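You operate a simulated robot arm through the tools that you are given. There is no shell and no other tool. Be economical: measure what you need, move in short steps, check, and stop when the job is done.

You run a simulated two-armed robot. Do the job below in one go: nothing can be reset, and whatever is moved stays where it is left.

## Task
Stack the carton labelled "Tips" from the top of the counter on top of the carton marked "Pads". Then open the left drawer of the counter, take the teal pack from there and leave it on the top of the counter, then shut the drawer. Then take the brown block and leave it on top of the red grip. Then put the black wheel on the silver panel. Then open the left drawer of the parts bench, take the long teal carton and put it inside, then shut the drawer. Then fetch the teal key and set it on the top of the packing table. Do these in the order given. Set down upright: long teal carton.

The check looks at the end state, three seconds after you hand in, the way a careful person would. Anything else that was tipped, shoved, dropped, spilled or broken makes it a failure.

## Robot
Two 7-joint arms with two-finger parallel grippers on one trunk, on a base that drives. Base frame: it is fixed to the floor where the robot stands at the start and does not move with it; the origin is under the middle of the robot, x ahead of it, y to its left, z up; the surface under the hand at the start is at about z = 0.92. Readings come in m, rad, newtons and seconds.
The left shoulder is at the start at [0.026, 0.101, 1.312], the right one opposite. With the tool pointing down near the work surface each hand reaches from about 0.1 to 0.48 m from the robot's upright axis, wherever it stands, measured 20 degrees to its own side. Places, roughly: WC drawer1 [-0.6, -7.7, 0.7]; black wheel (6x6x3 cm) [3.7, -8.7, 0.9]; brown block (2x4x4 cm) [0.4, 0.3, 0.9]; green carton, red carton, yellow carton [0.5, -0.25, 1]; left drawer of the counter [0.5, 0, 0.8]; left drawer of the parts bench [-0.5, -7.7, 0.8]; long teal carton [1.5, -10, 0.75]; red grip (4x4x7 cm) [0.8, 0.3, 1]; silver panel (12x10x2 cm) [3.7, -9.1, 0.9]; teal key [-0.5, -11, 0.75]; top of the counter [0.6, -0.5, 0.9]; top of the packing table [-0.7, -8.5, 0.8]. Payload 2.4 kg a hand.
The TCP of each hand is the grasp point between the finger pads, 0.024 m short of the fingertips. In the tool frame z runs along the fingers and y along their closing line. Largest opening 0.068 m; finger width 0.017, thickness 0.01; the body of the gripper, 0.04 by 0.07 m, starts 0.041 m behind the TCP.
Orientation is that of the tool frame in the base frame, as a unit quaternion [x, y, z, w]. With the fingers straight down and closing along the base's y, the tool's x points along the base's -x, its y along +y and its z along -z.

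## Interface
- The arms move only by the tool arm_command. It takes "left_targets", "right_targets" or both (then of equal length, played together; a hand with none holds still); each is a list of rows, each a list of 6 numbers: the shift along the tool's x, y, z in units of 40 mm (1.0 is 40 mm), then the turn, a rotation vector about the tool's x, y, z in units of 6 degrees (1.0 is 6 degrees). In form: [[dx, dy, dz, wx, wy, wz], ...]. A call has 1 to 20 rows; each row shifts and turns the commanded pose from where the row before left it, along the tool's axes as they then stand. "left_hand" and "right_hand" are, for a hand that has rows, the closure, from 0 (fully open) to 1 (shut), set as the call begins (left out, the last holds). A call with a number of a shift or a turn outside -1 to 1 is refused whole. Each row takes 0.2 s and may step no farther than 0.05 m and 0.15 rad from the row before; otherwise, or with a gripper value out of range, the whole call is refused. A pose out of reach is approached as far as the arm can. The call stops where the force on the tool passes 40 N (or 10 N more than at its start, if that is more) or the arm is blocked; 0.2 s more then pass. Each finger travels about 0.072 m/s and halts on what it meets, pressing with about 43 N; the grip force reading is that of the motor and also rises with nothing between the fingers. The clock runs only during rows and for 0.2 s after the last one: add rows that do not move to give the fingers time. It gives the time, the measured TCP pose, the force on the tool (base axes), the opening and the grip force at its end, in the units of the frame above (readings bear some noise), with the torque about the TCP (base axes, N m) and any sound that the robot's microphone picked up.
- Cameras (640 x 400 px; columns grow to the right, rows downward): "scene" is now at [0.0974, 0.0087, 1.4537]; the picture's right is [0.14, -0.99, -0.00], its down [-0.72, -0.10, -0.69] and it looks along [0.68, 0.10, -0.73] (base axes); focal length 214 px, centre (320, 200). "left" rides on the left gripper at [0.084, -0.011, -0.075] in its tool frame; the picture's right is [0.13, 0.99, 0.00], its down [-0.60, 0.08, -0.79] and it looks along [-0.79, 0.10, 0.61] (tool axes); focal length 251 px, centre (320, 200). "right" rides on the right gripper at [0.084, 0.011, -0.075] in its tool frame; the picture's right is [-0.13, 0.99, 0.00], its down [-0.60, -0.08, -0.79] and it looks along [-0.79, -0.10, 0.61] (tool axes); focal length 251 px, centre (320, 200). There is no depth. A picture from a camera that has moved, and an enlarged one, comes with that camera's place and axes in the base frame and with its lens.
- camera(camera): a new picture of that camera. The clock stands still meanwhile.
- move_column(by): slides the trunk up (or, below 0, down) by that many m; the arms and the scene camera ride with it, the base frame stays. It gives what a move gives, with no picture.
- roll_base(legs): drives the robot by 1 to 6 legs, each [ahead, left, turn to the left] in m, m and rad, along the robot's own axes; the way and the turn of a leg run together, so that a leg with both is an arc; at most 1.5 m and 3.142 rad a leg. The arms and the cameras ride along, it lands a little off, and it stops where it bumps. It gives what a move gives.
- aim_head(pan, tilt): turns the head with the scene camera to pan (to the left, within 1.501 rad either way) and tilt (down, from -0.506 to 1.204), counted from straight ahead of the robot. It gives what a move gives.
- zoom(camera, box): a new picture of the part [left, top, right, bottom] of that camera's present view, enlarged. The clock stands still meanwhile.
- job_done(): hands the job in; it is judged then, once.

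Work in short steps. Places have to be worked out from the pictures, the camera data and where the tool is seen: move nearer, look again, correct. Check each grasp and each placing, and mend what went wrong. You have 483 turns and 238 pictures in all, those below and enlarged ones among them. Open the grippers and draw the arms clear of the work before you hand the job in, unless the task says otherwise.

The tools are called after "Emit:" by a JSON object that holds its "name" and its "arguments". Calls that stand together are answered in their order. arm_command: Moves the arms, as the interface text tells. Its arguments: {"type":"object","properties":{"left_targets":{"type":"array","items":{"type":"array","items":{"type":"number"}}},"left_hand":{"type":"number"},"right_targets":{"type":"array","items":{"type":"array","items":{"type":"number"}}},"right_hand":{"type":"number"}},"required":[]} The other tools are called the same way: move_column (by) slides the trunk up or down; roll_base (legs) drives the base; aim_head (pan, tilt) turns the head that bears the scene camera; camera (camera) takes a picture; zoom (camera, box) takes an enlarged picture of a part of a camera's view; job_done () hands the job in.

At the start:

```text
time: 0.0
left_eef_pos: [0.3065, 0.1136, 1.3487]
left_ee_rot: [0.0, 1.0, 0.0, 0.0]
left_ft_force: [-0.5, 0.0, 0.0]
left_ft_torque: [-0.01, 0.0, 0.03]
left_gripper_width: 0.068
left_grip_force: 0.1
right_eef_pos: [0.2979, -0.1329, 1.3578]
right_ee_rot: [0.0, 1.0, -0.001, 0.0]
right_ft_force: [0.3, 0.2, -0.1]
right_ft_torque: [-0.01, -0.02, -0.01]
right_gripper_width: 0.0681
right_grip_force: 0.0
trunk travel left (down, up): [-0.525, 0.324]
robot x, y, heading: [-0.0026, 0.0003, 0.006]
head pan, tilt: [0.14, 0.812]
```

scene: 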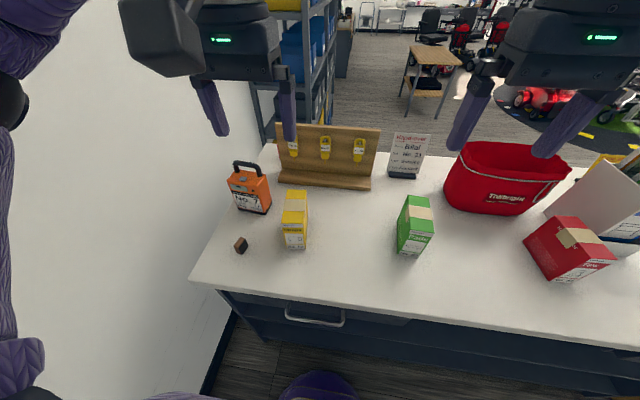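
right: 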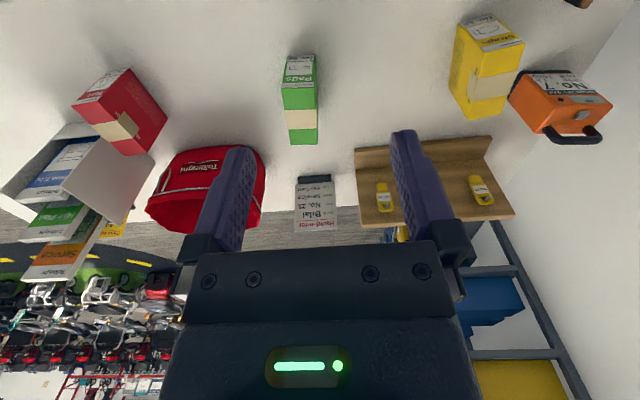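
left: 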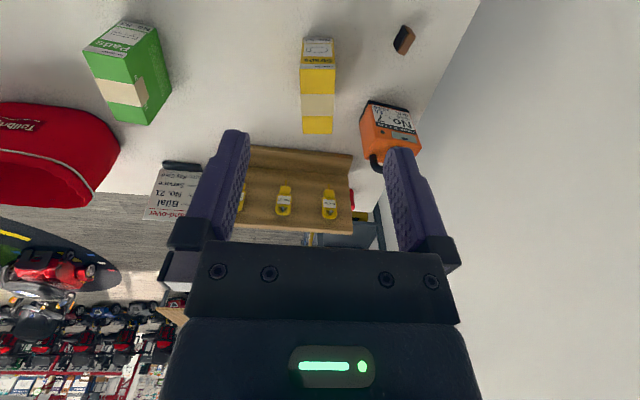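

The scene shows green ("Pads"), yellow and red cartons on the counter. I zoom to read the labels.

Emit:
{"name": "zoom", "arguments": {"camera": "scene", "box": [220, 120, 460, 270]}}

Emit:
{"name": "zoom", "arguments": {"camera": "scene", "box": [440, 130, 640, 300]}}

```text
2.67 times, centred on (340, 195) of scene
camera zoom: at [0.0974, 0.0087, 1.4537], right [0.14, -0.99, 0.0], down [-0.72, -0.1, -0.69], along [0.68, 0.1, -0.73], focal length 572 px, centre (267, 213)
```

zoom: 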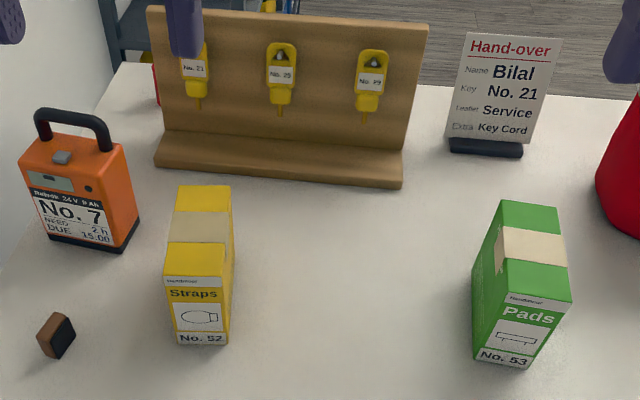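

```text
2.35 times, centred on (540, 215) of scene
camera zoom: at [0.0974, 0.0087, 1.4537], right [0.14, -0.99, 0.0], down [-0.72, -0.1, -0.69], along [0.68, 0.1, -0.73], focal length 505 px, centre (-198, 165)
```

zoom: 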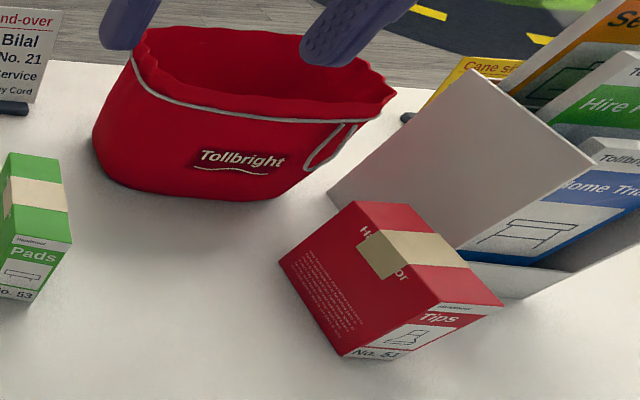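

Red is "Tips", green is "Pads". Red sits around (0.455,-0.555), about 6.3 cm wide across y; green around (0.475,-0.185). Red is out of reach, so I drive to the right.

Emit:
{"name": "roll_base", "arguments": {"legs": [[0, -0.4, 0]]}}

Emit:
{"name": "camera", "arguments": {"camera": "right"}}

Emit:
{"name": "camera", "arguments": {"camera": "scene"}}

```text
time: 2.5
left_eef_pos: [0.306, -0.2908, 1.3487]
left_ee_rot: [0.001, 1.0, -0.001, 0.0]
left_ft_force: [-0.4, -0.3, -0.3]
left_ft_torque: [0.0, 0.01, 0.04]
left_gripper_width: 0.068
left_grip_force: 0.1
right_eef_pos: [0.2962, -0.5373, 1.3577]
right_ee_rot: [0.002, 1.0, 0.0, 0.0]
right_ft_force: [-0.2, -0.9, 0.4]
right_ft_torque: [0.01, -0.01, -0.02]
right_gripper_width: 0.0679
right_grip_force: 0.0
trunk travel left (down, up): [-0.525, 0.324]
robot x, y, heading: [-0.0025, -0.4023, 0.0]
head pan, tilt: [0.14, 0.812]
```

```text
232 pictures are left
camera right: at [0.2144, -0.5253, 1.4319], right [0.13, 0.99, 0.0], down [0.6, -0.08, 0.79], along [0.79, -0.11, -0.61], focal length 251 px, centre (320, 200)
```

right: 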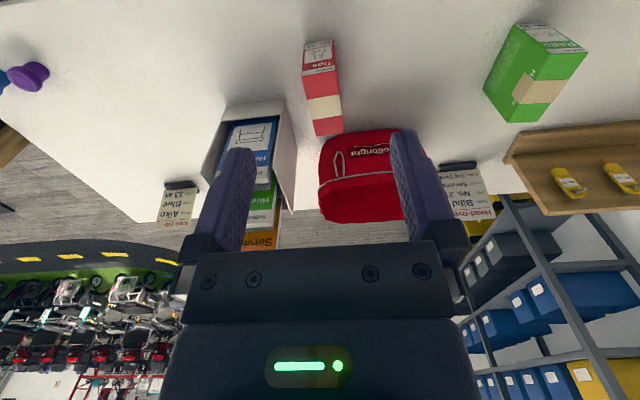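

```text
231 pictures are left
camera scene: at [0.0966, -0.3949, 1.4537], right [0.14, -0.99, 0.0], down [-0.72, -0.1, -0.69], along [0.68, 0.09, -0.73], focal length 214 px, centre (320, 200)
```

scene: 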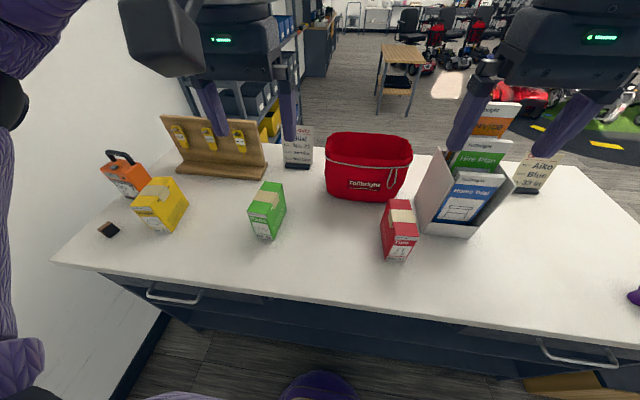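

Now the right-hand camera looks nearly straight at the red box. I zoom to measure the edges.

Emit:
{"name": "zoom", "arguments": {"camera": "right", "box": [260, 20, 388, 148]}}

Emit:
{"name": "zoom", "arguments": {"camera": "scene", "box": [230, 160, 450, 280]}}

```text
3.12 times, centred on (324, 84) of right
camera zoom: at [0.2144, -0.5253, 1.4319], right [0.13, 0.99, 0.0], down [0.6, -0.08, 0.79], along [0.79, -0.11, -0.61], focal length 786 px, centre (308, 562)
```

zoom: 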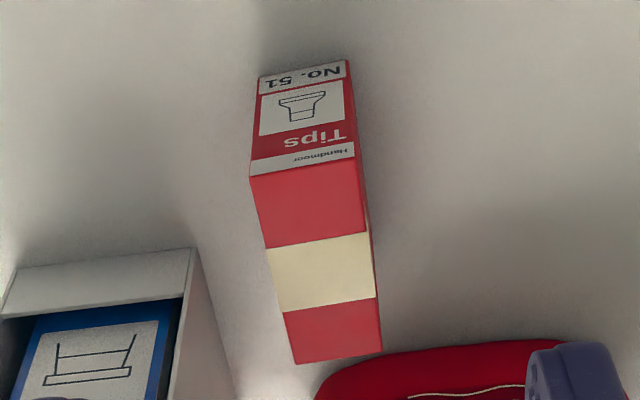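

```text
2.91 times, centred on (340, 220) of scene
camera zoom: at [0.0966, -0.3949, 1.4537], right [0.14, -0.99, 0.0], down [-0.72, -0.1, -0.69], along [0.68, 0.09, -0.73], focal length 624 px, centre (262, 142)
```

zoom: 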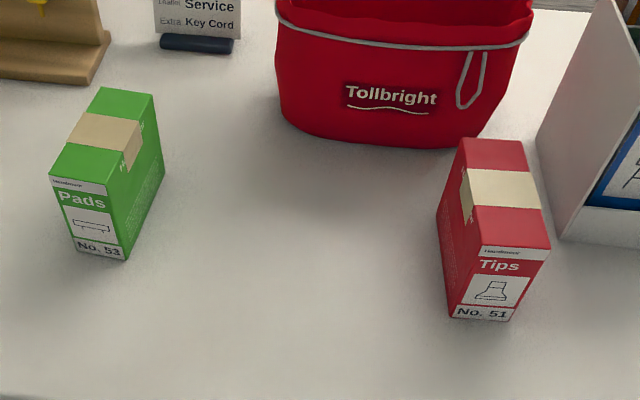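

Red box: x 0.406–0.524, y −0.579..−0.526, top z≈1.036. I creep forward 0.05 m and bring the right hand over it, at z≈1.12.

Emit:
{"name": "roll_base", "arguments": {"legs": [[0.05, 0, 0]]}}

Emit:
{"name": "arm_command", "arguments": {"right_targets": [[-0.39, -0.057, 0.85, 0, 0, 0], [-0.39, -0.057, 0.85, 0, 0, 0], [-0.39, -0.057, 0.85, 0, 0, 0], [-0.39, -0.057, 0.85, 0, 0, 0], [-0.39, -0.057, 0.85, 0, 0, 0], [-0.39, -0.057, 0.85, 0, 0, 0], [-0.39, -0.057, 0.85, 0, 0, 0]], "right_hand": 0}}

Emit:
{"name": "camera", "arguments": {"camera": "right"}}

```text
time: 3.4
left_eef_pos: [0.356, -0.291, 1.3486]
left_ee_rot: [0.0, 1.0, 0.001, -0.001]
left_ft_force: [0.3, 0.4, -0.6]
left_ft_torque: [0.0, 0.01, 0.01]
left_gripper_width: 0.0678
left_grip_force: 0.1
right_eef_pos: [0.347, -0.5371, 1.3567]
right_ee_rot: [0.002, 1.0, 0.0, -0.001]
right_ft_force: [0.2, -0.1, 0.5]
right_ft_torque: [0.0, 0.02, 0.0]
right_gripper_width: 0.0682
right_grip_force: 0.1
trunk travel left (down, up): [-0.525, 0.324]
robot x, y, heading: [0.0446, -0.4038, -0.003]
head pan, tilt: [0.14, 0.812]
```

```text
time: 5.0
left_eef_pos: [0.3546, -0.2903, 1.3494]
left_ee_rot: [0.001, 1.0, 0.0, 0.0]
left_ft_force: [-0.3, -0.8, 0.0]
left_ft_torque: [0.02, 0.03, 0.01]
left_gripper_width: 0.0679
left_grip_force: 0.0
right_eef_pos: [0.4553, -0.5524, 1.1214]
right_ee_rot: [0.002, 1.0, 0.0, 0.001]
right_ft_force: [0.0, -0.1, -0.1]
right_ft_torque: [-0.02, 0.02, 0.0]
right_gripper_width: 0.0679
right_grip_force: 0.1
trunk travel left (down, up): [-0.525, 0.324]
robot x, y, heading: [0.0446, -0.4019, -0.002]
head pan, tilt: [0.14, 0.812]
```

```text
228 pictures are left
camera right: at [0.3722, -0.5413, 1.1954], right [0.13, 0.99, 0.0], down [0.6, -0.08, 0.79], along [0.79, -0.1, -0.61], focal length 251 px, centre (320, 200)
```

right: 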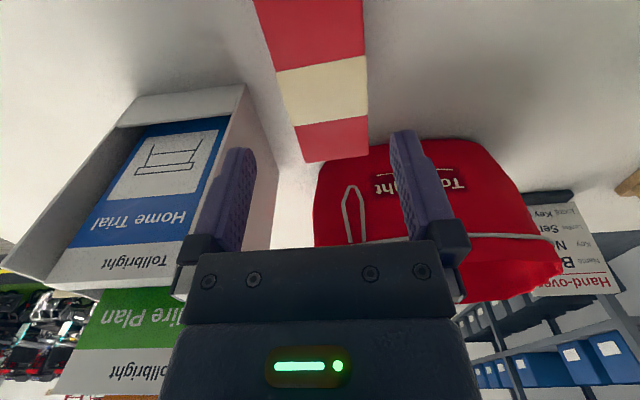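

The box is centred at y≈−0.549 beneath the hand with a slight yaw. I shift 3 mm, turn 3° and lower to z≈1.005.

Emit:
{"name": "arm_command", "arguments": {"right_targets": [[0, 0.08, 0.9, 0, 0, -0.5], [0, 0, 0.75, 0, 0, 0], [0, 0, 0.7, 0, 0, 0], [0, 0, 0.5, 0, 0, 0]]}}

Emit:
{"name": "camera", "arguments": {"camera": "right"}}

```text
time: 6.0
left_eef_pos: [0.3558, -0.2905, 1.3491]
left_ee_rot: [0.001, 1.0, 0.001, 0.0]
left_ft_force: [1.1, -1.0, -0.4]
left_ft_torque: [0.03, 0.01, 0.01]
left_gripper_width: 0.0681
left_grip_force: 0.1
right_eef_pos: [0.4567, -0.5499, 1.0062]
right_ee_rot: [-0.024, 1.0, 0.001, -0.001]
right_ft_force: [-0.4, -0.1, -0.4]
right_ft_torque: [-0.01, -0.03, 0.02]
right_gripper_width: 0.0681
right_grip_force: 0.0
trunk travel left (down, up): [-0.525, 0.324]
robot x, y, heading: [0.0481, -0.4027, 0.0]
head pan, tilt: [0.14, 0.812]
```

```text
227 pictures are left
camera right: at [0.3729, -0.5424, 1.081], right [0.08, 1.0, 0.0], down [0.61, -0.05, 0.79], along [0.79, -0.06, -0.61], focal length 251 px, centre (320, 200)
```

right: 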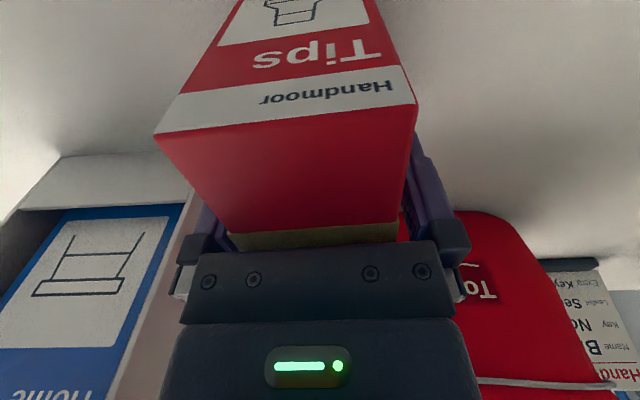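

The fingers straddle the box. I close and allow time.

Emit:
{"name": "arm_command", "arguments": {"right_targets": [[0, 0, 0, 0, 0, 0], [0, 0, 0, 0, 0, 0], [0, 0, 0, 0, 0, 0]], "right_hand": 1}}

Emit:
{"name": "arm_command", "arguments": {"right_targets": [[0, 0, -0.5, 0, 0, 0], [0, 0, -1, 0, 0, 0], [0, 0, -1, 0, 0, 0], [0, 0, -1, 0, 0, 0], [0, 0, -1, 0, 0, 0]]}}

Emit:
{"name": "camera", "arguments": {"camera": "scene"}}

```text
time: 6.8
left_eef_pos: [0.3542, -0.2908, 1.3487]
left_ee_rot: [0.001, 1.0, 0.0, 0.0]
left_ft_force: [-0.5, 0.3, 0.6]
left_ft_torque: [0.04, 0.01, -0.01]
left_gripper_width: 0.0683
left_grip_force: 0.1
right_eef_pos: [0.4546, -0.5497, 1.0067]
right_ee_rot: [-0.025, 1.0, 0.001, -0.001]
right_ft_force: [0.2, 0.3, 0.2]
right_ft_torque: [0.02, 0.03, 0.03]
right_gripper_width: 0.0549
right_grip_force: 43.3
trunk travel left (down, up): [-0.525, 0.324]
robot x, y, heading: [0.0478, -0.4035, -0.006]
head pan, tilt: [0.14, 0.812]
```

```text
time: 8.0
left_eef_pos: [0.3551, -0.2901, 1.3487]
left_ee_rot: [0.001, 1.0, -0.001, 0.0]
left_ft_force: [0.6, 0.3, 0.2]
left_ft_torque: [0.01, -0.01, -0.05]
left_gripper_width: 0.0678
left_grip_force: 0.0
right_eef_pos: [0.4547, -0.547, 1.1854]
right_ee_rot: [-0.025, 1.0, 0.0, 0.0]
right_ft_force: [-0.2, -0.3, -1.9]
right_ft_torque: [0.0, -0.01, -0.01]
right_gripper_width: 0.0547
right_grip_force: 42.7
trunk travel left (down, up): [-0.525, 0.324]
robot x, y, heading: [0.0457, -0.4037, -0.005]
head pan, tilt: [0.14, 0.812]
```

```text
226 pictures are left
camera scene: at [0.145, -0.3941, 1.4537], right [0.14, -0.99, 0.0], down [-0.72, -0.1, -0.69], along [0.68, 0.09, -0.73], focal length 214 px, centre (320, 200)
```

scene: 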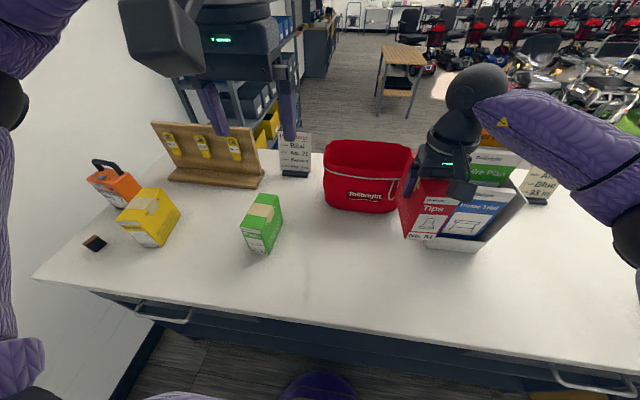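

The box is held (width 0.055). Before driving I measure the green box with the left-hand camera.

Emit:
{"name": "camera", "arguments": {"camera": "left"}}

Emit:
{"name": "zoom", "arguments": {"camera": "scene", "box": [220, 170, 320, 270]}}

```text
225 pictures are left
camera left: at [0.2696, -0.2999, 1.4241], right [-0.13, 0.99, 0.0], down [0.6, 0.08, 0.79], along [0.79, 0.1, -0.61], focal length 251 px, centre (320, 200)
```

left: 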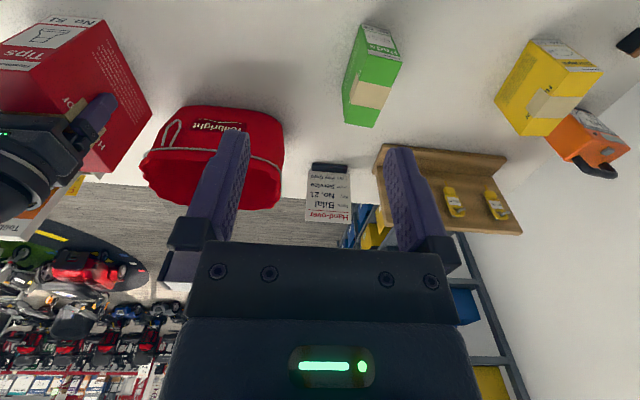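

```text
4.00 times, centred on (270, 220) of scene
camera zoom: at [0.145, -0.3941, 1.4537], right [0.14, -0.99, 0.0], down [-0.72, -0.1, -0.69], along [0.68, 0.09, -0.73], focal length 858 px, centre (520, 120)
```

zoom: 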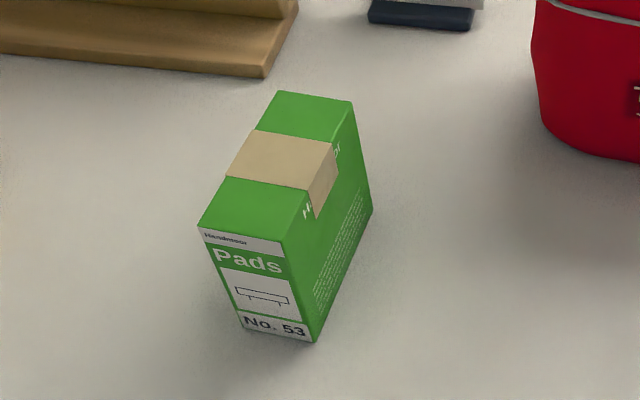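

Green top: centre (0.482,−0.193), yaw −0.076, top z≈1.036. I drive left 0.36 with the box held high.

Emit:
{"name": "roll_base", "arguments": {"legs": [[0, 0.36, 0]]}}

```text
time: 10.3
left_eef_pos: [0.357, 0.0625, 1.349]
left_ee_rot: [0.003, 1.0, 0.0, 0.0]
left_ft_force: [0.0, 0.7, 0.3]
left_ft_torque: [-0.01, -0.02, 0.02]
left_gripper_width: 0.0678
left_grip_force: 0.0
right_eef_pos: [0.4564, -0.1951, 1.1839]
right_ee_rot: [-0.021, 1.0, 0.0, 0.0]
right_ft_force: [0.8, 0.1, -2.0]
right_ft_torque: [-0.05, 0.04, -0.01]
right_gripper_width: 0.0544
right_grip_force: 43.7
trunk travel left (down, up): [-0.525, 0.324]
robot x, y, heading: [0.0481, -0.0489, -0.005]
head pan, tilt: [0.14, 0.812]
```

I align yaw and position above green, lowering to about 8 mm above, then look.

Emit:
{"name": "arm_command", "arguments": {"right_targets": [[-0.38, 0.08, 0, 0, 0, 0], [0, 0, 0, 0, 0, 1], [0, 0, 0.6, 0, 0, 0.13], [0, 0, 0.6, 0, 0, 0]]}}

Emit:
{"name": "camera", "arguments": {"camera": "scene"}}

Emit:
{"name": "camera", "arguments": {"camera": "left"}}

```text
time: 11.3
left_eef_pos: [0.358, 0.0631, 1.3482]
left_ee_rot: [0.004, 1.0, -0.001, 0.0]
left_ft_force: [-0.3, -0.1, -0.2]
left_ft_torque: [0.02, -0.02, 0.0]
left_gripper_width: 0.068
left_grip_force: 0.0
right_eef_pos: [0.4713, -0.1905, 1.1355]
right_ee_rot: [0.038, 0.999, -0.001, 0.0]
right_ft_force: [0.7, 0.0, -0.9]
right_ft_torque: [0.03, -0.01, -0.02]
right_gripper_width: 0.0546
right_grip_force: 43.3
trunk travel left (down, up): [-0.525, 0.324]
robot x, y, heading: [0.0488, -0.0463, -0.013]
head pan, tilt: [0.14, 0.812]
```

```text
223 pictures are left
camera scene: at [0.1476, -0.0407, 1.4537], right [0.13, -0.99, 0.0], down [-0.72, -0.09, -0.69], along [0.68, 0.09, -0.73], focal length 214 px, centre (320, 200)
```

scene: 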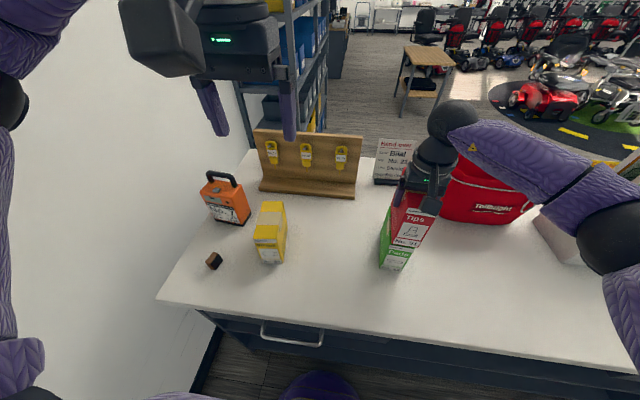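

```text
222 pictures are left
camera left: at [0.2727, 0.0528, 1.4241], right [-0.12, 0.99, 0.0], down [0.61, 0.07, 0.79], along [0.79, 0.1, -0.61], focal length 251 px, centre (320, 200)
```

left: 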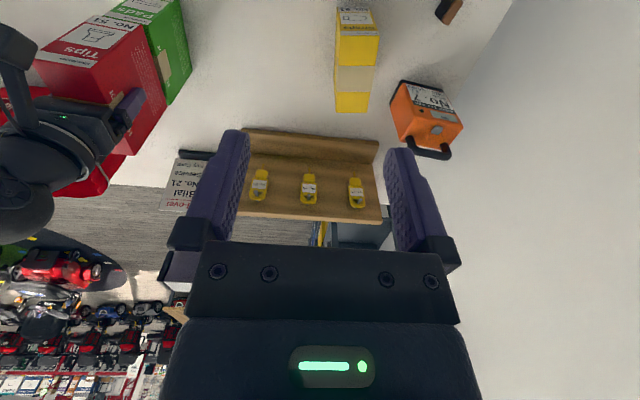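

Emit:
{"name": "zoom", "arguments": {"camera": "scene", "box": [360, 180, 450, 280]}}

Emit:
{"name": "zoom", "arguments": {"camera": "left", "box": [30, 0, 210, 130]}}

```text
4.00 times, centred on (405, 230) of scene
camera zoom: at [0.1476, -0.0407, 1.4537], right [0.13, -0.99, 0.0], down [-0.72, -0.09, -0.69], along [0.68, 0.09, -0.73], focal length 858 px, centre (-20, 80)
```

zoom: 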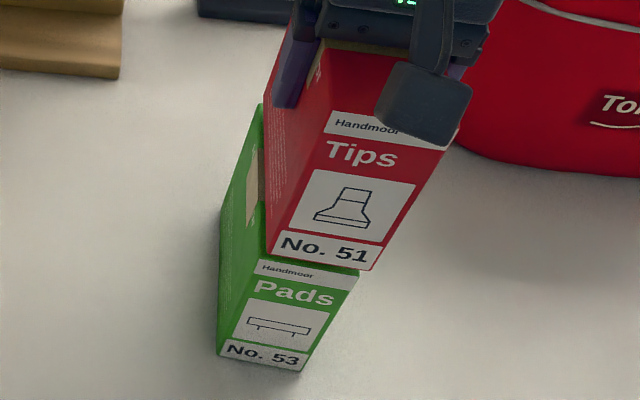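

```text
3.08 times, centred on (120, 65) of left
camera zoom: at [0.2727, 0.0528, 1.4241], right [-0.12, 0.99, 0.0], down [0.61, 0.07, 0.79], along [0.79, 0.1, -0.61], focal length 774 px, centre (935, 615)
```

zoom: 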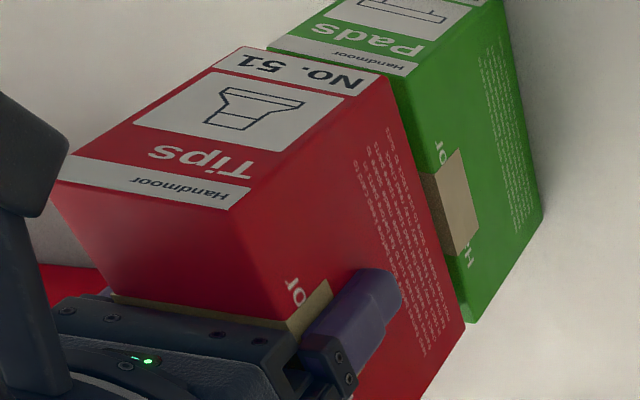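

Edges nearly coincide (within ~3 mm). I nudge 2 mm and lower gently.

Emit:
{"name": "arm_command", "arguments": {"right_targets": [[-0.05, 0.06, 0.1, 0, 0, 0], [0, 0, 0.1, 0, 0, 0], [0, 0, 0.05, 0, 0, 0]]}}

```text
time: 12.1
left_eef_pos: [0.3568, 0.0618, 1.3484]
left_ee_rot: [0.004, 1.0, 0.0, -0.001]
left_ft_force: [0.1, 0.8, 0.5]
left_ft_torque: [0.02, -0.05, -0.01]
left_gripper_width: 0.0678
left_grip_force: 0.0
right_eef_pos: [0.4744, -0.1884, 1.1261]
right_ee_rot: [0.038, 0.999, 0.0, -0.001]
right_ft_force: [0.6, -0.2, 3.2]
right_ft_torque: [-0.08, 0.23, 0.03]
right_gripper_width: 0.0546
right_grip_force: 42.7
trunk travel left (down, up): [-0.525, 0.324]
robot x, y, heading: [0.0511, -0.0463, -0.01]
head pan, tilt: [0.14, 0.812]
```

Contact is felt (+5 N). I settle 1 mm more and check alignment before release.

Emit:
{"name": "arm_command", "arguments": {"right_targets": [[0, 0, 0.03, 0, 0, 0], [0, 0, 0, 0, 0, 0]]}}

Emit:
{"name": "zoom", "arguments": {"camera": "scene", "box": [360, 180, 450, 280]}}

```text
time: 12.7
left_eef_pos: [0.3563, 0.0631, 1.3496]
left_ee_rot: [0.003, 1.0, 0.0, 0.0]
left_ft_force: [-0.5, 0.0, -0.3]
left_ft_torque: [0.01, 0.04, 0.02]
left_gripper_width: 0.068
left_grip_force: 0.0
right_eef_pos: [0.4737, -0.1883, 1.1262]
right_ee_rot: [0.038, 0.999, 0.0, 0.001]
right_ft_force: [4.5, -2.1, 18.2]
right_ft_torque: [-0.29, 0.36, 0.06]
right_gripper_width: 0.0546
right_grip_force: 42.4
trunk travel left (down, up): [-0.525, 0.324]
robot x, y, heading: [0.049, -0.0461, -0.011]
head pan, tilt: [0.14, 0.812]
```

```text
4.00 times, centred on (405, 230) of scene
camera zoom: at [0.1469, -0.0404, 1.4539], right [0.13, -0.99, 0.0], down [-0.72, -0.09, -0.69], along [0.68, 0.09, -0.73], focal length 858 px, centre (-20, 80)
```

zoom: 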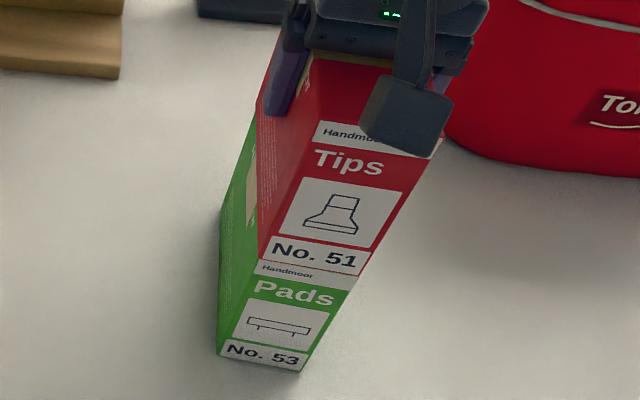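

Well aligned. I back off the pressure slightly and open.

Emit:
{"name": "arm_command", "arguments": {"right_targets": [[0, 0, -0.03, 0, 0, 0]]}}

Emit:
{"name": "arm_command", "arguments": {"right_targets": [[0, 0, 0, 0, 0, 0], [0, 0, 0, 0, 0, 0]], "right_hand": 0}}

Emit:
{"name": "arm_command", "arguments": {"right_targets": [[0, 0, -0.5, 0, 0, 0], [0, 0, -0.8, 0, 0, 0], [0, 0, -1, 0, 0, 0], [0, 0, -1, 0, 0, 0], [0, 0, -1, 0, 0, 0], [0.5, -0.5, -0.8, 0, 0, 0]]}}

Emit:
{"name": "camera", "arguments": {"camera": "scene"}}

```text
time: 13.1
left_eef_pos: [0.3561, 0.0636, 1.3507]
left_ee_rot: [0.004, 1.0, -0.001, 0.0]
left_ft_force: [0.2, -0.3, 0.2]
left_ft_torque: [-0.01, -0.01, -0.03]
left_gripper_width: 0.0678
left_grip_force: 0.1
right_eef_pos: [0.4737, -0.1888, 1.1264]
right_ee_rot: [0.037, 0.999, 0.001, 0.001]
right_ft_force: [3.4, -2.3, 23.0]
right_ft_torque: [-0.19, 0.53, 0.06]
right_gripper_width: 0.0548
right_grip_force: 43.1
trunk travel left (down, up): [-0.525, 0.324]
robot x, y, heading: [0.0487, -0.0482, -0.014]
head pan, tilt: [0.14, 0.812]
```

```text
time: 13.7
left_eef_pos: [0.3563, 0.0636, 1.3489]
left_ee_rot: [0.004, 1.0, 0.001, 0.0]
left_ft_force: [0.2, -0.1, 0.3]
left_ft_torque: [0.0, -0.03, -0.04]
left_gripper_width: 0.0677
left_grip_force: 0.1
right_eef_pos: [0.4752, -0.1888, 1.1253]
right_ee_rot: [0.038, 0.999, 0.0, -0.001]
right_ft_force: [-0.1, -0.1, 0.3]
right_ft_torque: [0.0, -0.01, 0.01]
right_gripper_width: 0.0677
right_grip_force: 0.1
trunk travel left (down, up): [-0.525, 0.324]
robot x, y, heading: [0.0505, -0.0514, -0.009]
head pan, tilt: [0.14, 0.812]
```

```text
time: 15.1
left_eef_pos: [0.356, 0.0614, 1.3505]
left_ee_rot: [0.004, 1.0, 0.0, 0.0]
left_ft_force: [0.6, -0.2, 0.0]
left_ft_torque: [0.0, -0.02, 0.01]
left_gripper_width: 0.0679
left_grip_force: 0.1
right_eef_pos: [0.4509, -0.2087, 1.3314]
right_ee_rot: [0.039, 0.999, 0.001, -0.001]
right_ft_force: [0.1, -0.5, 0.3]
right_ft_torque: [0.04, -0.04, 0.03]
right_gripper_width: 0.0679
right_grip_force: 0.1
trunk travel left (down, up): [-0.525, 0.324]
robot x, y, heading: [0.0523, -0.0472, -0.011]
head pan, tilt: [0.14, 0.812]
```

```text
218 pictures are left
camera scene: at [0.1464, -0.0412, 1.4538], right [0.13, -0.99, 0.0], down [-0.72, -0.09, -0.69], along [0.68, 0.09, -0.73], focal length 214 px, centre (320, 200)
```

scene: 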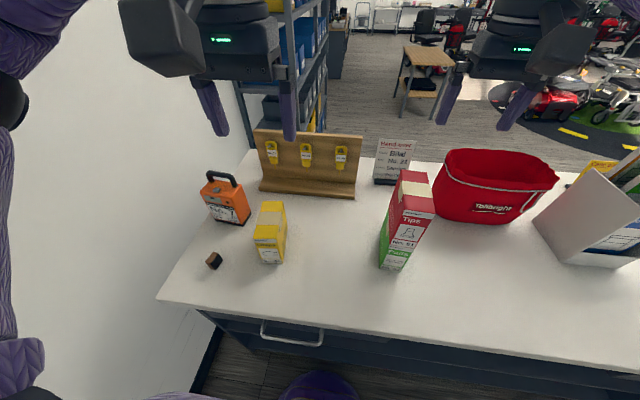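

The stack stands. Next the drawer; I back off 0.3 m to view the counter front.

Emit:
{"name": "roll_base", "arguments": {"legs": [[-0.3, -0.05, 0]]}}

Emit:
{"name": "aim_head", "arguments": {"pan": 0.14, "tilt": 0.9}}

Emit:
{"name": "camera", "arguments": {"camera": "scene"}}

```text
time: 17.2
left_eef_pos: [0.0568, 0.0148, 1.3481]
left_ee_rot: [0.004, 1.0, 0.0, 0.0]
left_ft_force: [-0.2, -0.8, -0.7]
left_ft_torque: [0.04, 0.02, -0.01]
left_gripper_width: 0.0679
left_grip_force: 0.1
right_eef_pos: [0.1514, -0.2545, 1.3312]
right_ee_rot: [0.037, 0.999, 0.0, 0.0]
right_ft_force: [-0.5, 0.5, 0.4]
right_ft_torque: [-0.03, 0.01, -0.02]
right_gripper_width: 0.0676
right_grip_force: 0.0
trunk travel left (down, up): [-0.525, 0.324]
robot x, y, heading: [-0.2518, -0.0971, -0.01]
head pan, tilt: [0.14, 0.812]
```

```text
time: 17.8
left_eef_pos: [0.0573, 0.0149, 1.3503]
left_ee_rot: [0.004, 1.0, -0.001, 0.0]
left_ft_force: [0.1, 0.4, 0.0]
left_ft_torque: [-0.03, -0.04, -0.01]
left_gripper_width: 0.0679
left_grip_force: 0.1
right_eef_pos: [0.1517, -0.2547, 1.3287]
right_ee_rot: [0.037, 0.999, 0.0, 0.0]
right_ft_force: [-1.2, -0.9, 0.0]
right_ft_torque: [0.01, -0.02, 0.03]
right_gripper_width: 0.0679
right_grip_force: 0.0
trunk travel left (down, up): [-0.525, 0.324]
robot x, y, heading: [-0.2486, -0.0984, -0.01]
head pan, tilt: [0.14, 0.901]
```

```text
217 pictures are left
camera scene: at [-0.1567, -0.0888, 1.4468], right [0.13, -0.99, 0.0], down [-0.78, -0.1, -0.62], along [0.62, 0.08, -0.78], focal length 214 px, centre (320, 200)
```

scene: 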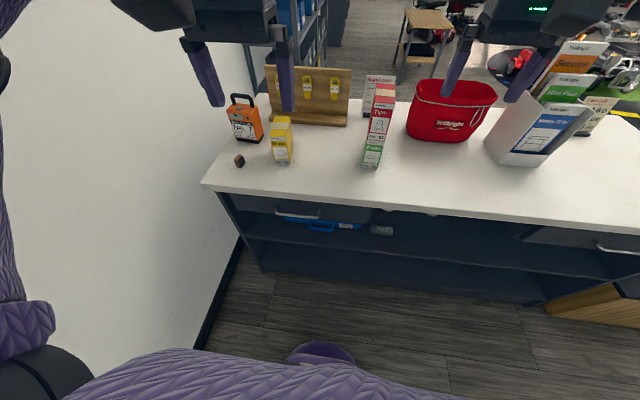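

Emit:
{"name": "zoom", "arguments": {"camera": "scene", "box": [200, 160, 440, 310]}}

```text
2.67 times, centred on (320, 235) of scene
camera zoom: at [-0.1567, -0.0888, 1.4468], right [0.13, -0.99, 0.0], down [-0.78, -0.1, -0.62], along [0.62, 0.08, -0.78], focal length 572 px, centre (320, 107)
```

zoom: 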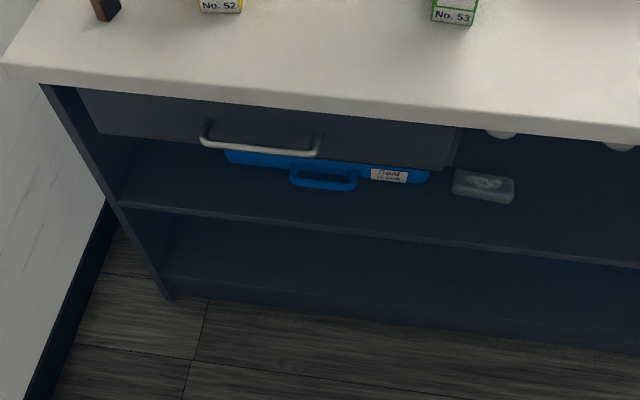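

The handle bar is at about x 0.241, z 0.847, y −0.03…0.113, face at x≈0.27. I'll grip it with a horizontal left tool closing vertically. First I lower the trunk 0.3 and roll the left wrist 90°.

Emit:
{"name": "move_column", "arguments": {"by": -0.3}}

Emit:
{"name": "arm_command", "arguments": {"left_targets": [[0, 0, 0, 0, 0, 1], [0, 0, 0, 0, 0, 1], [0, 0, 0, 0, 0, 1], [0, 0, 0, 0, 0, 1], [0, 0, 0, 0, 0, 1], [0, 0, 0, 0, 0, 1], [0, 0, 0, 0, 0, 1], [0, 0, 0, 0, 0, 1], [0, 0, 0, 0, 0, 1], [0, 0, 0, 0, 0, 1], [0, 0, 0, 0, 0, 1], [0, 0, 0, 0, 0, 1], [0, 0, 0, 0, 0, 1], [0, 0, 0, 0, 0, 1], [0, 0, 0, 0, 0, 1]]}}

```text
time: 20.8
left_eef_pos: [0.0558, 0.0147, 1.0485]
left_ee_rot: [0.003, 1.0, -0.001, 0.0]
left_ft_force: [0.4, 0.4, -0.5]
left_ft_torque: [0.01, 0.0, 0.0]
left_gripper_width: 0.068
left_grip_force: 0.1
right_eef_pos: [0.1512, -0.2552, 1.0315]
right_ee_rot: [0.037, 0.999, 0.0, 0.0]
right_ft_force: [0.1, 0.6, -0.7]
right_ft_torque: [0.0, -0.03, 0.0]
right_gripper_width: 0.0678
right_grip_force: 0.0
trunk travel left (down, up): [-0.225, 0.624]
robot x, y, heading: [-0.2494, -0.0974, -0.009]
head pan, tilt: [0.14, 0.901]
```

```text
time: 24.0
left_eef_pos: [0.0058, -0.0175, 1.0261]
left_ee_rot: [0.71, 0.704, -0.001, 0.0]
left_ft_force: [0.6, -0.1, 0.3]
left_ft_torque: [0.0, 0.02, -0.02]
left_gripper_width: 0.068
left_grip_force: 0.0
left hand out of reach, approached as far as the arm can: row 12, 13, 14, 15
right_eef_pos: [0.1518, -0.2558, 1.0302]
right_ee_rot: [0.038, 0.999, -0.001, 0.0]
right_ft_force: [-0.1, -0.5, -0.7]
right_ft_torque: [-0.01, -0.01, 0.03]
right_gripper_width: 0.068
right_grip_force: 0.1
trunk travel left (down, up): [-0.225, 0.624]
robot x, y, heading: [-0.246, -0.0952, -0.009]
head pan, tilt: [0.14, 0.901]
```

That roll direction pushes the arm to a limit, so I roll the other way instead.

Emit:
{"name": "arm_command", "arguments": {"left_targets": [[0, 0, 0, 0, 0, -1], [0, 0, 0, 0, 0, -1], [0, 0, 0, 0, 0, -1], [0, 0, 0, 0, 0, -1], [0, 0, 0, 0, 0, -1], [0, 0, 0, 0, 0, -1], [0, 0, 0, 0, 0, -1], [0, 0, 0, 0, 0, -1], [0, 0, 0, 0, 0, -1], [0, 0, 0, 0, 0, -1], [0, 0, 0, 0, 0, -1], [0, 0, 0, 0, 0, -1], [0, 0, 0, 0, 0, -1], [0, 0, 0, 0, 0, -1], [0, 0, 0, 0, 0, -1]]}}

Emit:
{"name": "arm_command", "arguments": {"left_targets": [[0, 0, 0, 0, 0, -1], [0, 0, 0, 0, 0, -1], [0, 0, 0, 0, 0, -1], [0, 0, 0, 0, 0, -1], [0, 0, 0, 0, 0, -1], [0, 0, 0, 0, 0, -1], [0, 0, 0, 0, 0, -1], [0, 0, 0, 0, 0, -1], [0, 0, 0, 0, 0, -1], [0, 0, 0, 0, 0, -1], [0, 0, 0, 0, 0, -1], [0, 0, 0, 0, 0, -1], [0, 0, 0, 0, 0, -1], [0, 0, 0, 0, 0, -1], [0, 0, 0, 0, 0, -1]]}}

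```text
time: 27.2
left_eef_pos: [0.0066, -0.0184, 1.0257]
left_ee_rot: [0.002, 1.0, 0.0, -0.001]
left_ft_force: [-0.3, -0.3, -0.2]
left_ft_torque: [0.0, 0.02, -0.01]
left_gripper_width: 0.0683
left_grip_force: 0.1
right_eef_pos: [0.1522, -0.2534, 1.0307]
right_ee_rot: [0.038, 0.999, 0.0, 0.0]
right_ft_force: [0.2, 0.5, 0.5]
right_ft_torque: [0.02, -0.01, 0.01]
right_gripper_width: 0.0681
right_grip_force: 0.2
trunk travel left (down, up): [-0.225, 0.624]
robot x, y, heading: [-0.2508, -0.0976, -0.011]
head pan, tilt: [0.14, 0.901]
```

```text
time: 30.4
left_eef_pos: [0.0073, -0.0187, 1.0265]
left_ee_rot: [-0.705, 0.709, 0.0, 0.0]
left_ft_force: [0.1, -0.5, -0.1]
left_ft_torque: [0.0, -0.04, 0.01]
left_gripper_width: 0.068
left_grip_force: 0.1
right_eef_pos: [0.1518, -0.2549, 1.0304]
right_ee_rot: [0.037, 0.999, -0.001, 0.0]
right_ft_force: [-0.7, 0.1, 0.0]
right_ft_torque: [0.02, 0.0, 0.02]
right_gripper_width: 0.0677
right_grip_force: 0.1
trunk travel left (down, up): [-0.225, 0.624]
robot x, y, heading: [-0.2482, -0.0956, -0.01]
head pan, tilt: [0.14, 0.901]
```

Good. I move the hand forward 0.15 and left 0.06, then pitch it to horizontal.

Emit:
{"name": "arm_command", "arguments": {"left_targets": [[-0.375, -0.94, 0, 0, 0, 0], [-0.375, -0.94, 0, 0, 0, 0], [-0.375, -0.94, 0, 0, 0, 0], [-0.375, -0.94, 0, 0, 0, 0], [0, 0, 0, 1, 0, 0], [0, 0, 0, 1, 0, 0], [0, 0, 0, 1, 0, 0], [0, 0, 0, 1, 0, 0], [0, 0, 0, 1, 0, 0], [0, 0, 0, 1, 0, 0], [0, 0, 0, 1, 0, 0], [0, 0, 0, 1, 0, 0], [0, 0, 0, 1, 0, 0], [0, 0, 0, 1, 0, 0], [0, 0, 0, 1, 0, 0], [0, 0, 0, 1, 0, 0], [0, 0, 0, 1, 0, 0], [0, 0, 0, 1, 0, 0], [0, 0, 0, 1, 0, 0]]}}

Emit:
{"name": "camera", "arguments": {"camera": "scene"}}

Emit:
{"name": "camera", "arguments": {"camera": "left"}}

```text
time: 34.4
left_eef_pos: [0.167, 0.039, 1.0282]
left_ee_rot: [-0.525, 0.529, -0.473, 0.469]
left_ft_force: [-0.4, 0.0, -0.6]
left_ft_torque: [-0.02, -0.01, 0.0]
left_gripper_width: 0.0681
left_grip_force: 0.0
left hand out of reach, approached as far as the arm can: row 18, 19
right_eef_pos: [0.1517, -0.2543, 1.0291]
right_ee_rot: [0.038, 0.999, 0.001, 0.0]
right_ft_force: [-0.8, -0.7, -0.1]
right_ft_torque: [-0.01, -0.03, 0.03]
right_gripper_width: 0.068
right_grip_force: 0.3
trunk travel left (down, up): [-0.225, 0.624]
robot x, y, heading: [-0.2511, -0.0966, -0.005]
head pan, tilt: [0.14, 0.901]
```

```text
215 pictures are left
camera scene: at [-0.1095, -0.0893, 1.1441], right [0.13, -0.99, 0.0], down [-0.78, -0.1, -0.62], along [0.62, 0.08, -0.78], focal length 214 px, centre (320, 200)
```

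scene: 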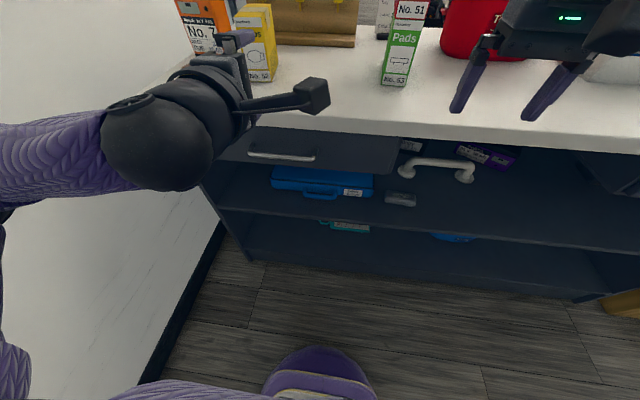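

```text
214 pictures are left
camera left: at [0.0906, -0.0433, 1.0482], right [-0.11, -0.13, -0.99], down [-0.79, 0.61, 0.01], along [0.6, 0.78, -0.17], focal length 251 px, centre (320, 200)
```

left: 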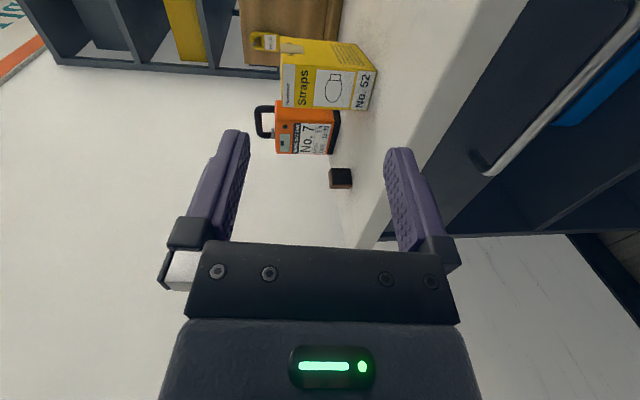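

The tool is nearly horizontal, and views agree on bar: y centre 0.042, z≈0.845. I lower the left hand in front of it with fingers partly closed.

Emit:
{"name": "arm_command", "arguments": {"left_targets": [[0, 0.92, 0.1, 0, 0, 0], [0, 0.92, 0.1, 0, 0, 0], [0, 0.92, 0.1, 0, 0, 0], [0, 0.92, 0.1, 0, 0, 0], [0, 0.9, 0.1, 0, 0, 0], [0, 0, 0, 0.5, 0, 0], [0, 0, 0, 0.5, 0, 0]], "left_hand": 0.35}}

Emit:
{"name": "camera", "arguments": {"camera": "left"}}

Emit:
{"name": "camera", "arguments": {"camera": "scene"}}

```text
time: 36.0
left_eef_pos: [0.165, 0.0389, 1.0286]
left_ee_rot: [-0.525, 0.53, -0.472, 0.47]
left_ft_force: [0.1, -0.1, -0.2]
left_ft_torque: [0.0, 0.02, 0.01]
left_gripper_width: 0.0443
left_grip_force: 0.0
left hand out of reach, approached as far as the arm can: row 1, 2, 3, 4, 5, 6, 7
right_eef_pos: [0.1525, -0.2547, 1.03]
right_ee_rot: [0.037, 0.999, 0.0, 0.0]
right_ft_force: [0.3, 0.8, -1.1]
right_ft_torque: [0.0, -0.04, 0.0]
right_gripper_width: 0.0679
right_grip_force: 0.0
trunk travel left (down, up): [-0.225, 0.624]
robot x, y, heading: [-0.2482, -0.0976, -0.009]
head pan, tilt: [0.14, 0.901]
```

```text
213 pictures are left
camera left: at [0.0906, -0.0433, 1.0482], right [-0.11, -0.13, -0.99], down [-0.79, 0.61, 0.01], along [0.6, 0.78, -0.17], focal length 251 px, centre (320, 200)
```

left: 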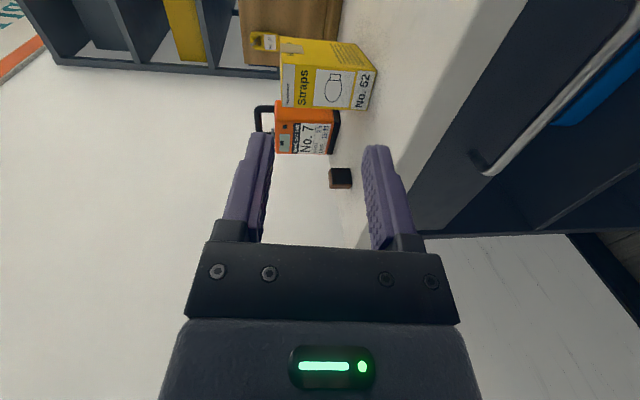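

```text
212 pictures are left
camera scene: at [-0.1094, -0.0892, 1.1441], right [0.13, -0.99, 0.0], down [-0.78, -0.1, -0.62], along [0.62, 0.08, -0.78], focal length 214 px, centre (320, 200)
```

scene: 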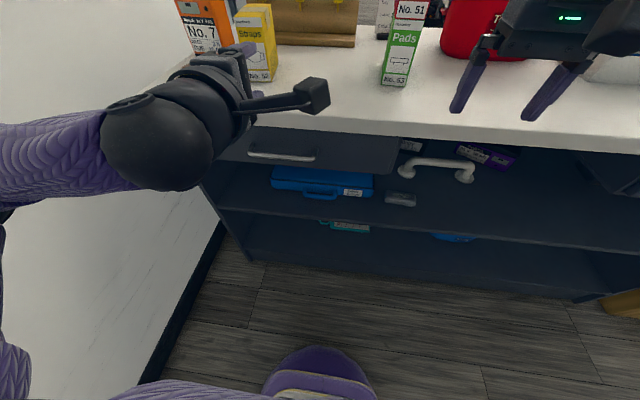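

The arm can't descend with that pose, so I lower the trunk by 0.183 instead.

Emit:
{"name": "move_column", "arguments": {"by": -0.183}}

Emit:
{"name": "camera", "arguments": {"camera": "left"}}

Emit:
{"name": "camera", "arguments": {"camera": "scene"}}

```text
time: 38.1
left_eef_pos: [0.2045, 0.0403, 0.7816]
left_ee_rot: [-0.563, 0.568, -0.425, 0.424]
left_ft_force: [-0.1, -0.3, -0.4]
left_ft_torque: [0.01, 0.02, -0.02]
left_gripper_width: 0.0442
left_grip_force: 0.0
right_eef_pos: [0.1515, -0.2554, 0.8472]
right_ee_rot: [0.037, 0.999, 0.0, 0.0]
right_ft_force: [0.2, 0.5, 0.1]
right_ft_torque: [0.03, 0.01, -0.02]
right_gripper_width: 0.0681
right_grip_force: 0.0
trunk travel left (down, up): [-0.042, 0.808]
robot x, y, heading: [-0.2488, -0.0933, -0.009]
head pan, tilt: [0.14, 0.901]
```

```text
211 pictures are left
camera left: at [0.1347, -0.0434, 0.8132], right [-0.28, -0.13, -0.95], down [-0.78, 0.61, 0.15], along [0.56, 0.78, -0.27], focal length 251 px, centre (320, 200)
```

left: 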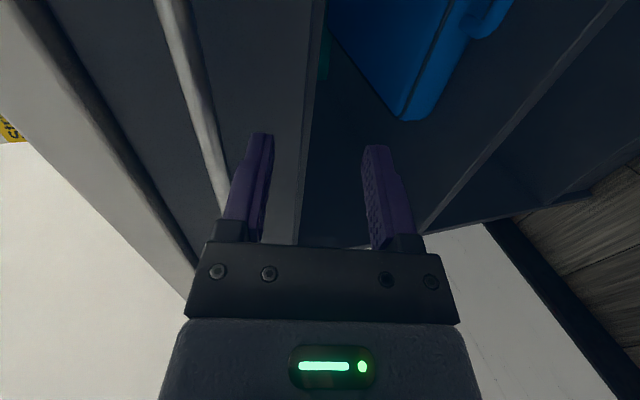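

```text
210 pictures are left
camera scene: at [-0.0523, -0.0897, 0.9554], right [0.13, -0.99, 0.0], down [-0.78, -0.1, -0.62], along [0.62, 0.08, -0.78], focal length 214 px, centre (320, 200)
```

scene: 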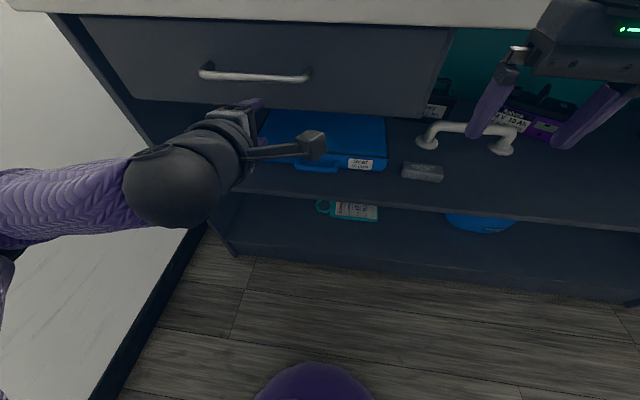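

Hand landed lower, at z 0.78 pitched ~74°. The bar is at roughly x 0.248, z 0.833; I raise the hand by 5 cm.

Emit:
{"name": "arm_command", "arguments": {"left_targets": [[0, -0.6, -0.17, 0, 0, 0], [0, -0.6, -0.17, 0, 0, 0]]}}

Emit:
{"name": "camera", "arguments": {"camera": "left"}}

Emit:
{"name": "zoom", "arguments": {"camera": "scene", "box": [180, 40, 340, 180]}}

```text
time: 38.7
left_eef_pos: [0.2061, 0.0386, 0.8331]
left_ee_rot: [-0.564, 0.568, -0.425, 0.423]
left_ft_force: [-1.1, -1.1, 0.7]
left_ft_torque: [-0.02, 0.02, -0.01]
left_gripper_width: 0.0442
left_grip_force: 0.1
right_eef_pos: [0.1524, -0.255, 0.8477]
right_ee_rot: [0.038, 0.999, 0.0, 0.0]
right_ft_force: [0.8, -0.9, 0.0]
right_ft_torque: [0.01, 0.01, -0.01]
right_gripper_width: 0.0681
right_grip_force: 0.0
trunk travel left (down, up): [-0.042, 0.808]
robot x, y, heading: [-0.2487, -0.0983, -0.007]
head pan, tilt: [0.14, 0.901]
```

```text
209 pictures are left
camera left: at [0.1363, -0.044, 0.8656], right [-0.28, -0.13, -0.95], down [-0.78, 0.61, 0.15], along [0.56, 0.78, -0.27], focal length 251 px, centre (320, 200)
```

left: 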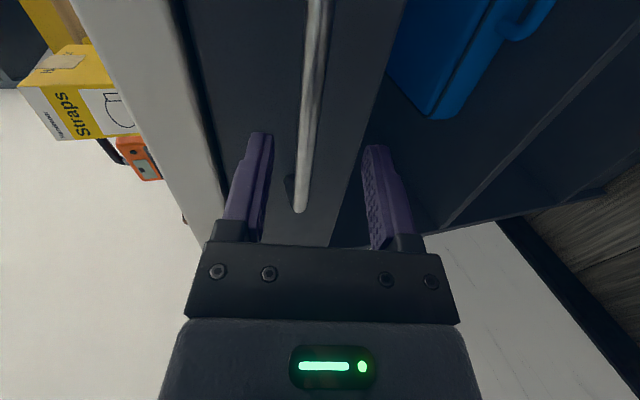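

```text
2.86 times, centred on (260, 110) of scene
camera zoom: at [-0.0522, -0.0897, 0.9554], right [0.13, -0.99, 0.0], down [-0.78, -0.1, -0.62], along [0.62, 0.08, -0.78], focal length 613 px, centre (491, 457)
```

zoom: 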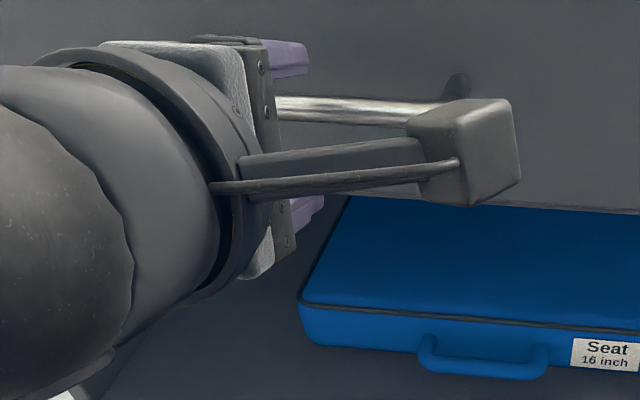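

The bar lies between the fingers. I advance ~3 cm and close.

Emit:
{"name": "arm_command", "arguments": {"left_targets": [[0, -0.1, 0.4, 0, 0, 0], [0, -0.1, 0.4, 0, 0, 0]]}}

Emit:
{"name": "camera", "arguments": {"camera": "left"}}

```text
time: 39.3
left_eef_pos: [0.2396, 0.0388, 0.8306]
left_ee_rot: [-0.563, 0.568, -0.425, 0.423]
left_ft_force: [1.1, -0.2, -0.3]
left_ft_torque: [-0.01, -0.02, 0.0]
left_gripper_width: 0.0444
left_grip_force: 0.0
right_eef_pos: [0.1528, -0.2539, 0.8475]
right_ee_rot: [0.037, 0.999, 0.0, 0.0]
right_ft_force: [-0.8, -0.4, 0.6]
right_ft_torque: [0.0, 0.03, 0.02]
right_gripper_width: 0.0678
right_grip_force: 0.0
trunk travel left (down, up): [-0.042, 0.808]
robot x, y, heading: [-0.2479, -0.0971, -0.012]
head pan, tilt: [0.14, 0.901]
```

```text
207 pictures are left
camera left: at [0.1684, -0.0441, 0.8619], right [-0.28, -0.13, -0.95], down [-0.78, 0.61, 0.15], along [0.56, 0.78, -0.27], focal length 251 px, centre (320, 200)
```

left: 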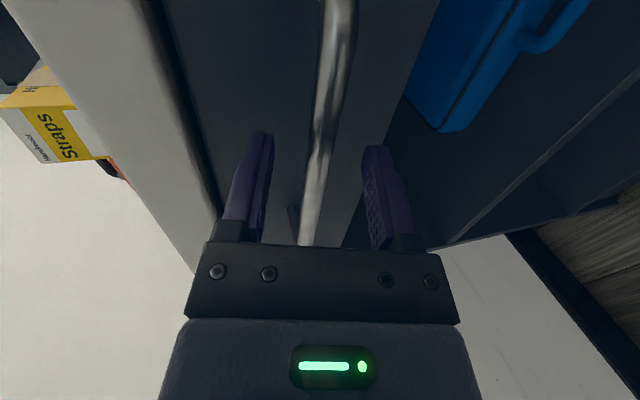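

Bar still centred between the pads; I close on it.

Emit:
{"name": "arm_command", "arguments": {"left_targets": [[0, 0, 0, 0, 0, 0], [0, 0, 0, 0, 0, 0], [0, 0, 0, 0, 0, 0], [0, 0, 0, 0, 0, 0]], "left_hand": 1}}

Emit:
{"name": "camera", "arguments": {"camera": "left"}}

```text
time: 40.3
left_eef_pos: [0.2378, 0.0385, 0.8323]
left_ee_rot: [-0.562, 0.567, -0.427, 0.424]
left_ft_force: [3.3, 0.9, 13.6]
left_ft_torque: [-0.24, -0.18, -0.21]
left_gripper_width: 0.0116
left_grip_force: 32.3
right_eef_pos: [0.1514, -0.2554, 0.8486]
right_ee_rot: [0.037, 0.999, 0.0, 0.0]
right_ft_force: [0.0, 0.5, 0.1]
right_ft_torque: [0.02, 0.02, 0.02]
right_gripper_width: 0.068
right_grip_force: 0.1
trunk travel left (down, up): [-0.042, 0.808]
robot x, y, heading: [-0.2516, -0.0954, -0.009]
head pan, tilt: [0.14, 0.901]
```

```text
206 pictures are left
camera left: at [0.1678, -0.0441, 0.8628], right [-0.28, -0.13, -0.95], down [-0.78, 0.61, 0.14], along [0.56, 0.78, -0.27], focal length 251 px, centre (320, 200)
```

left: 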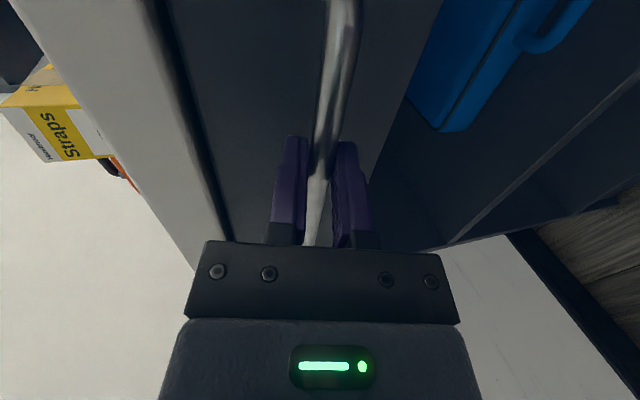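

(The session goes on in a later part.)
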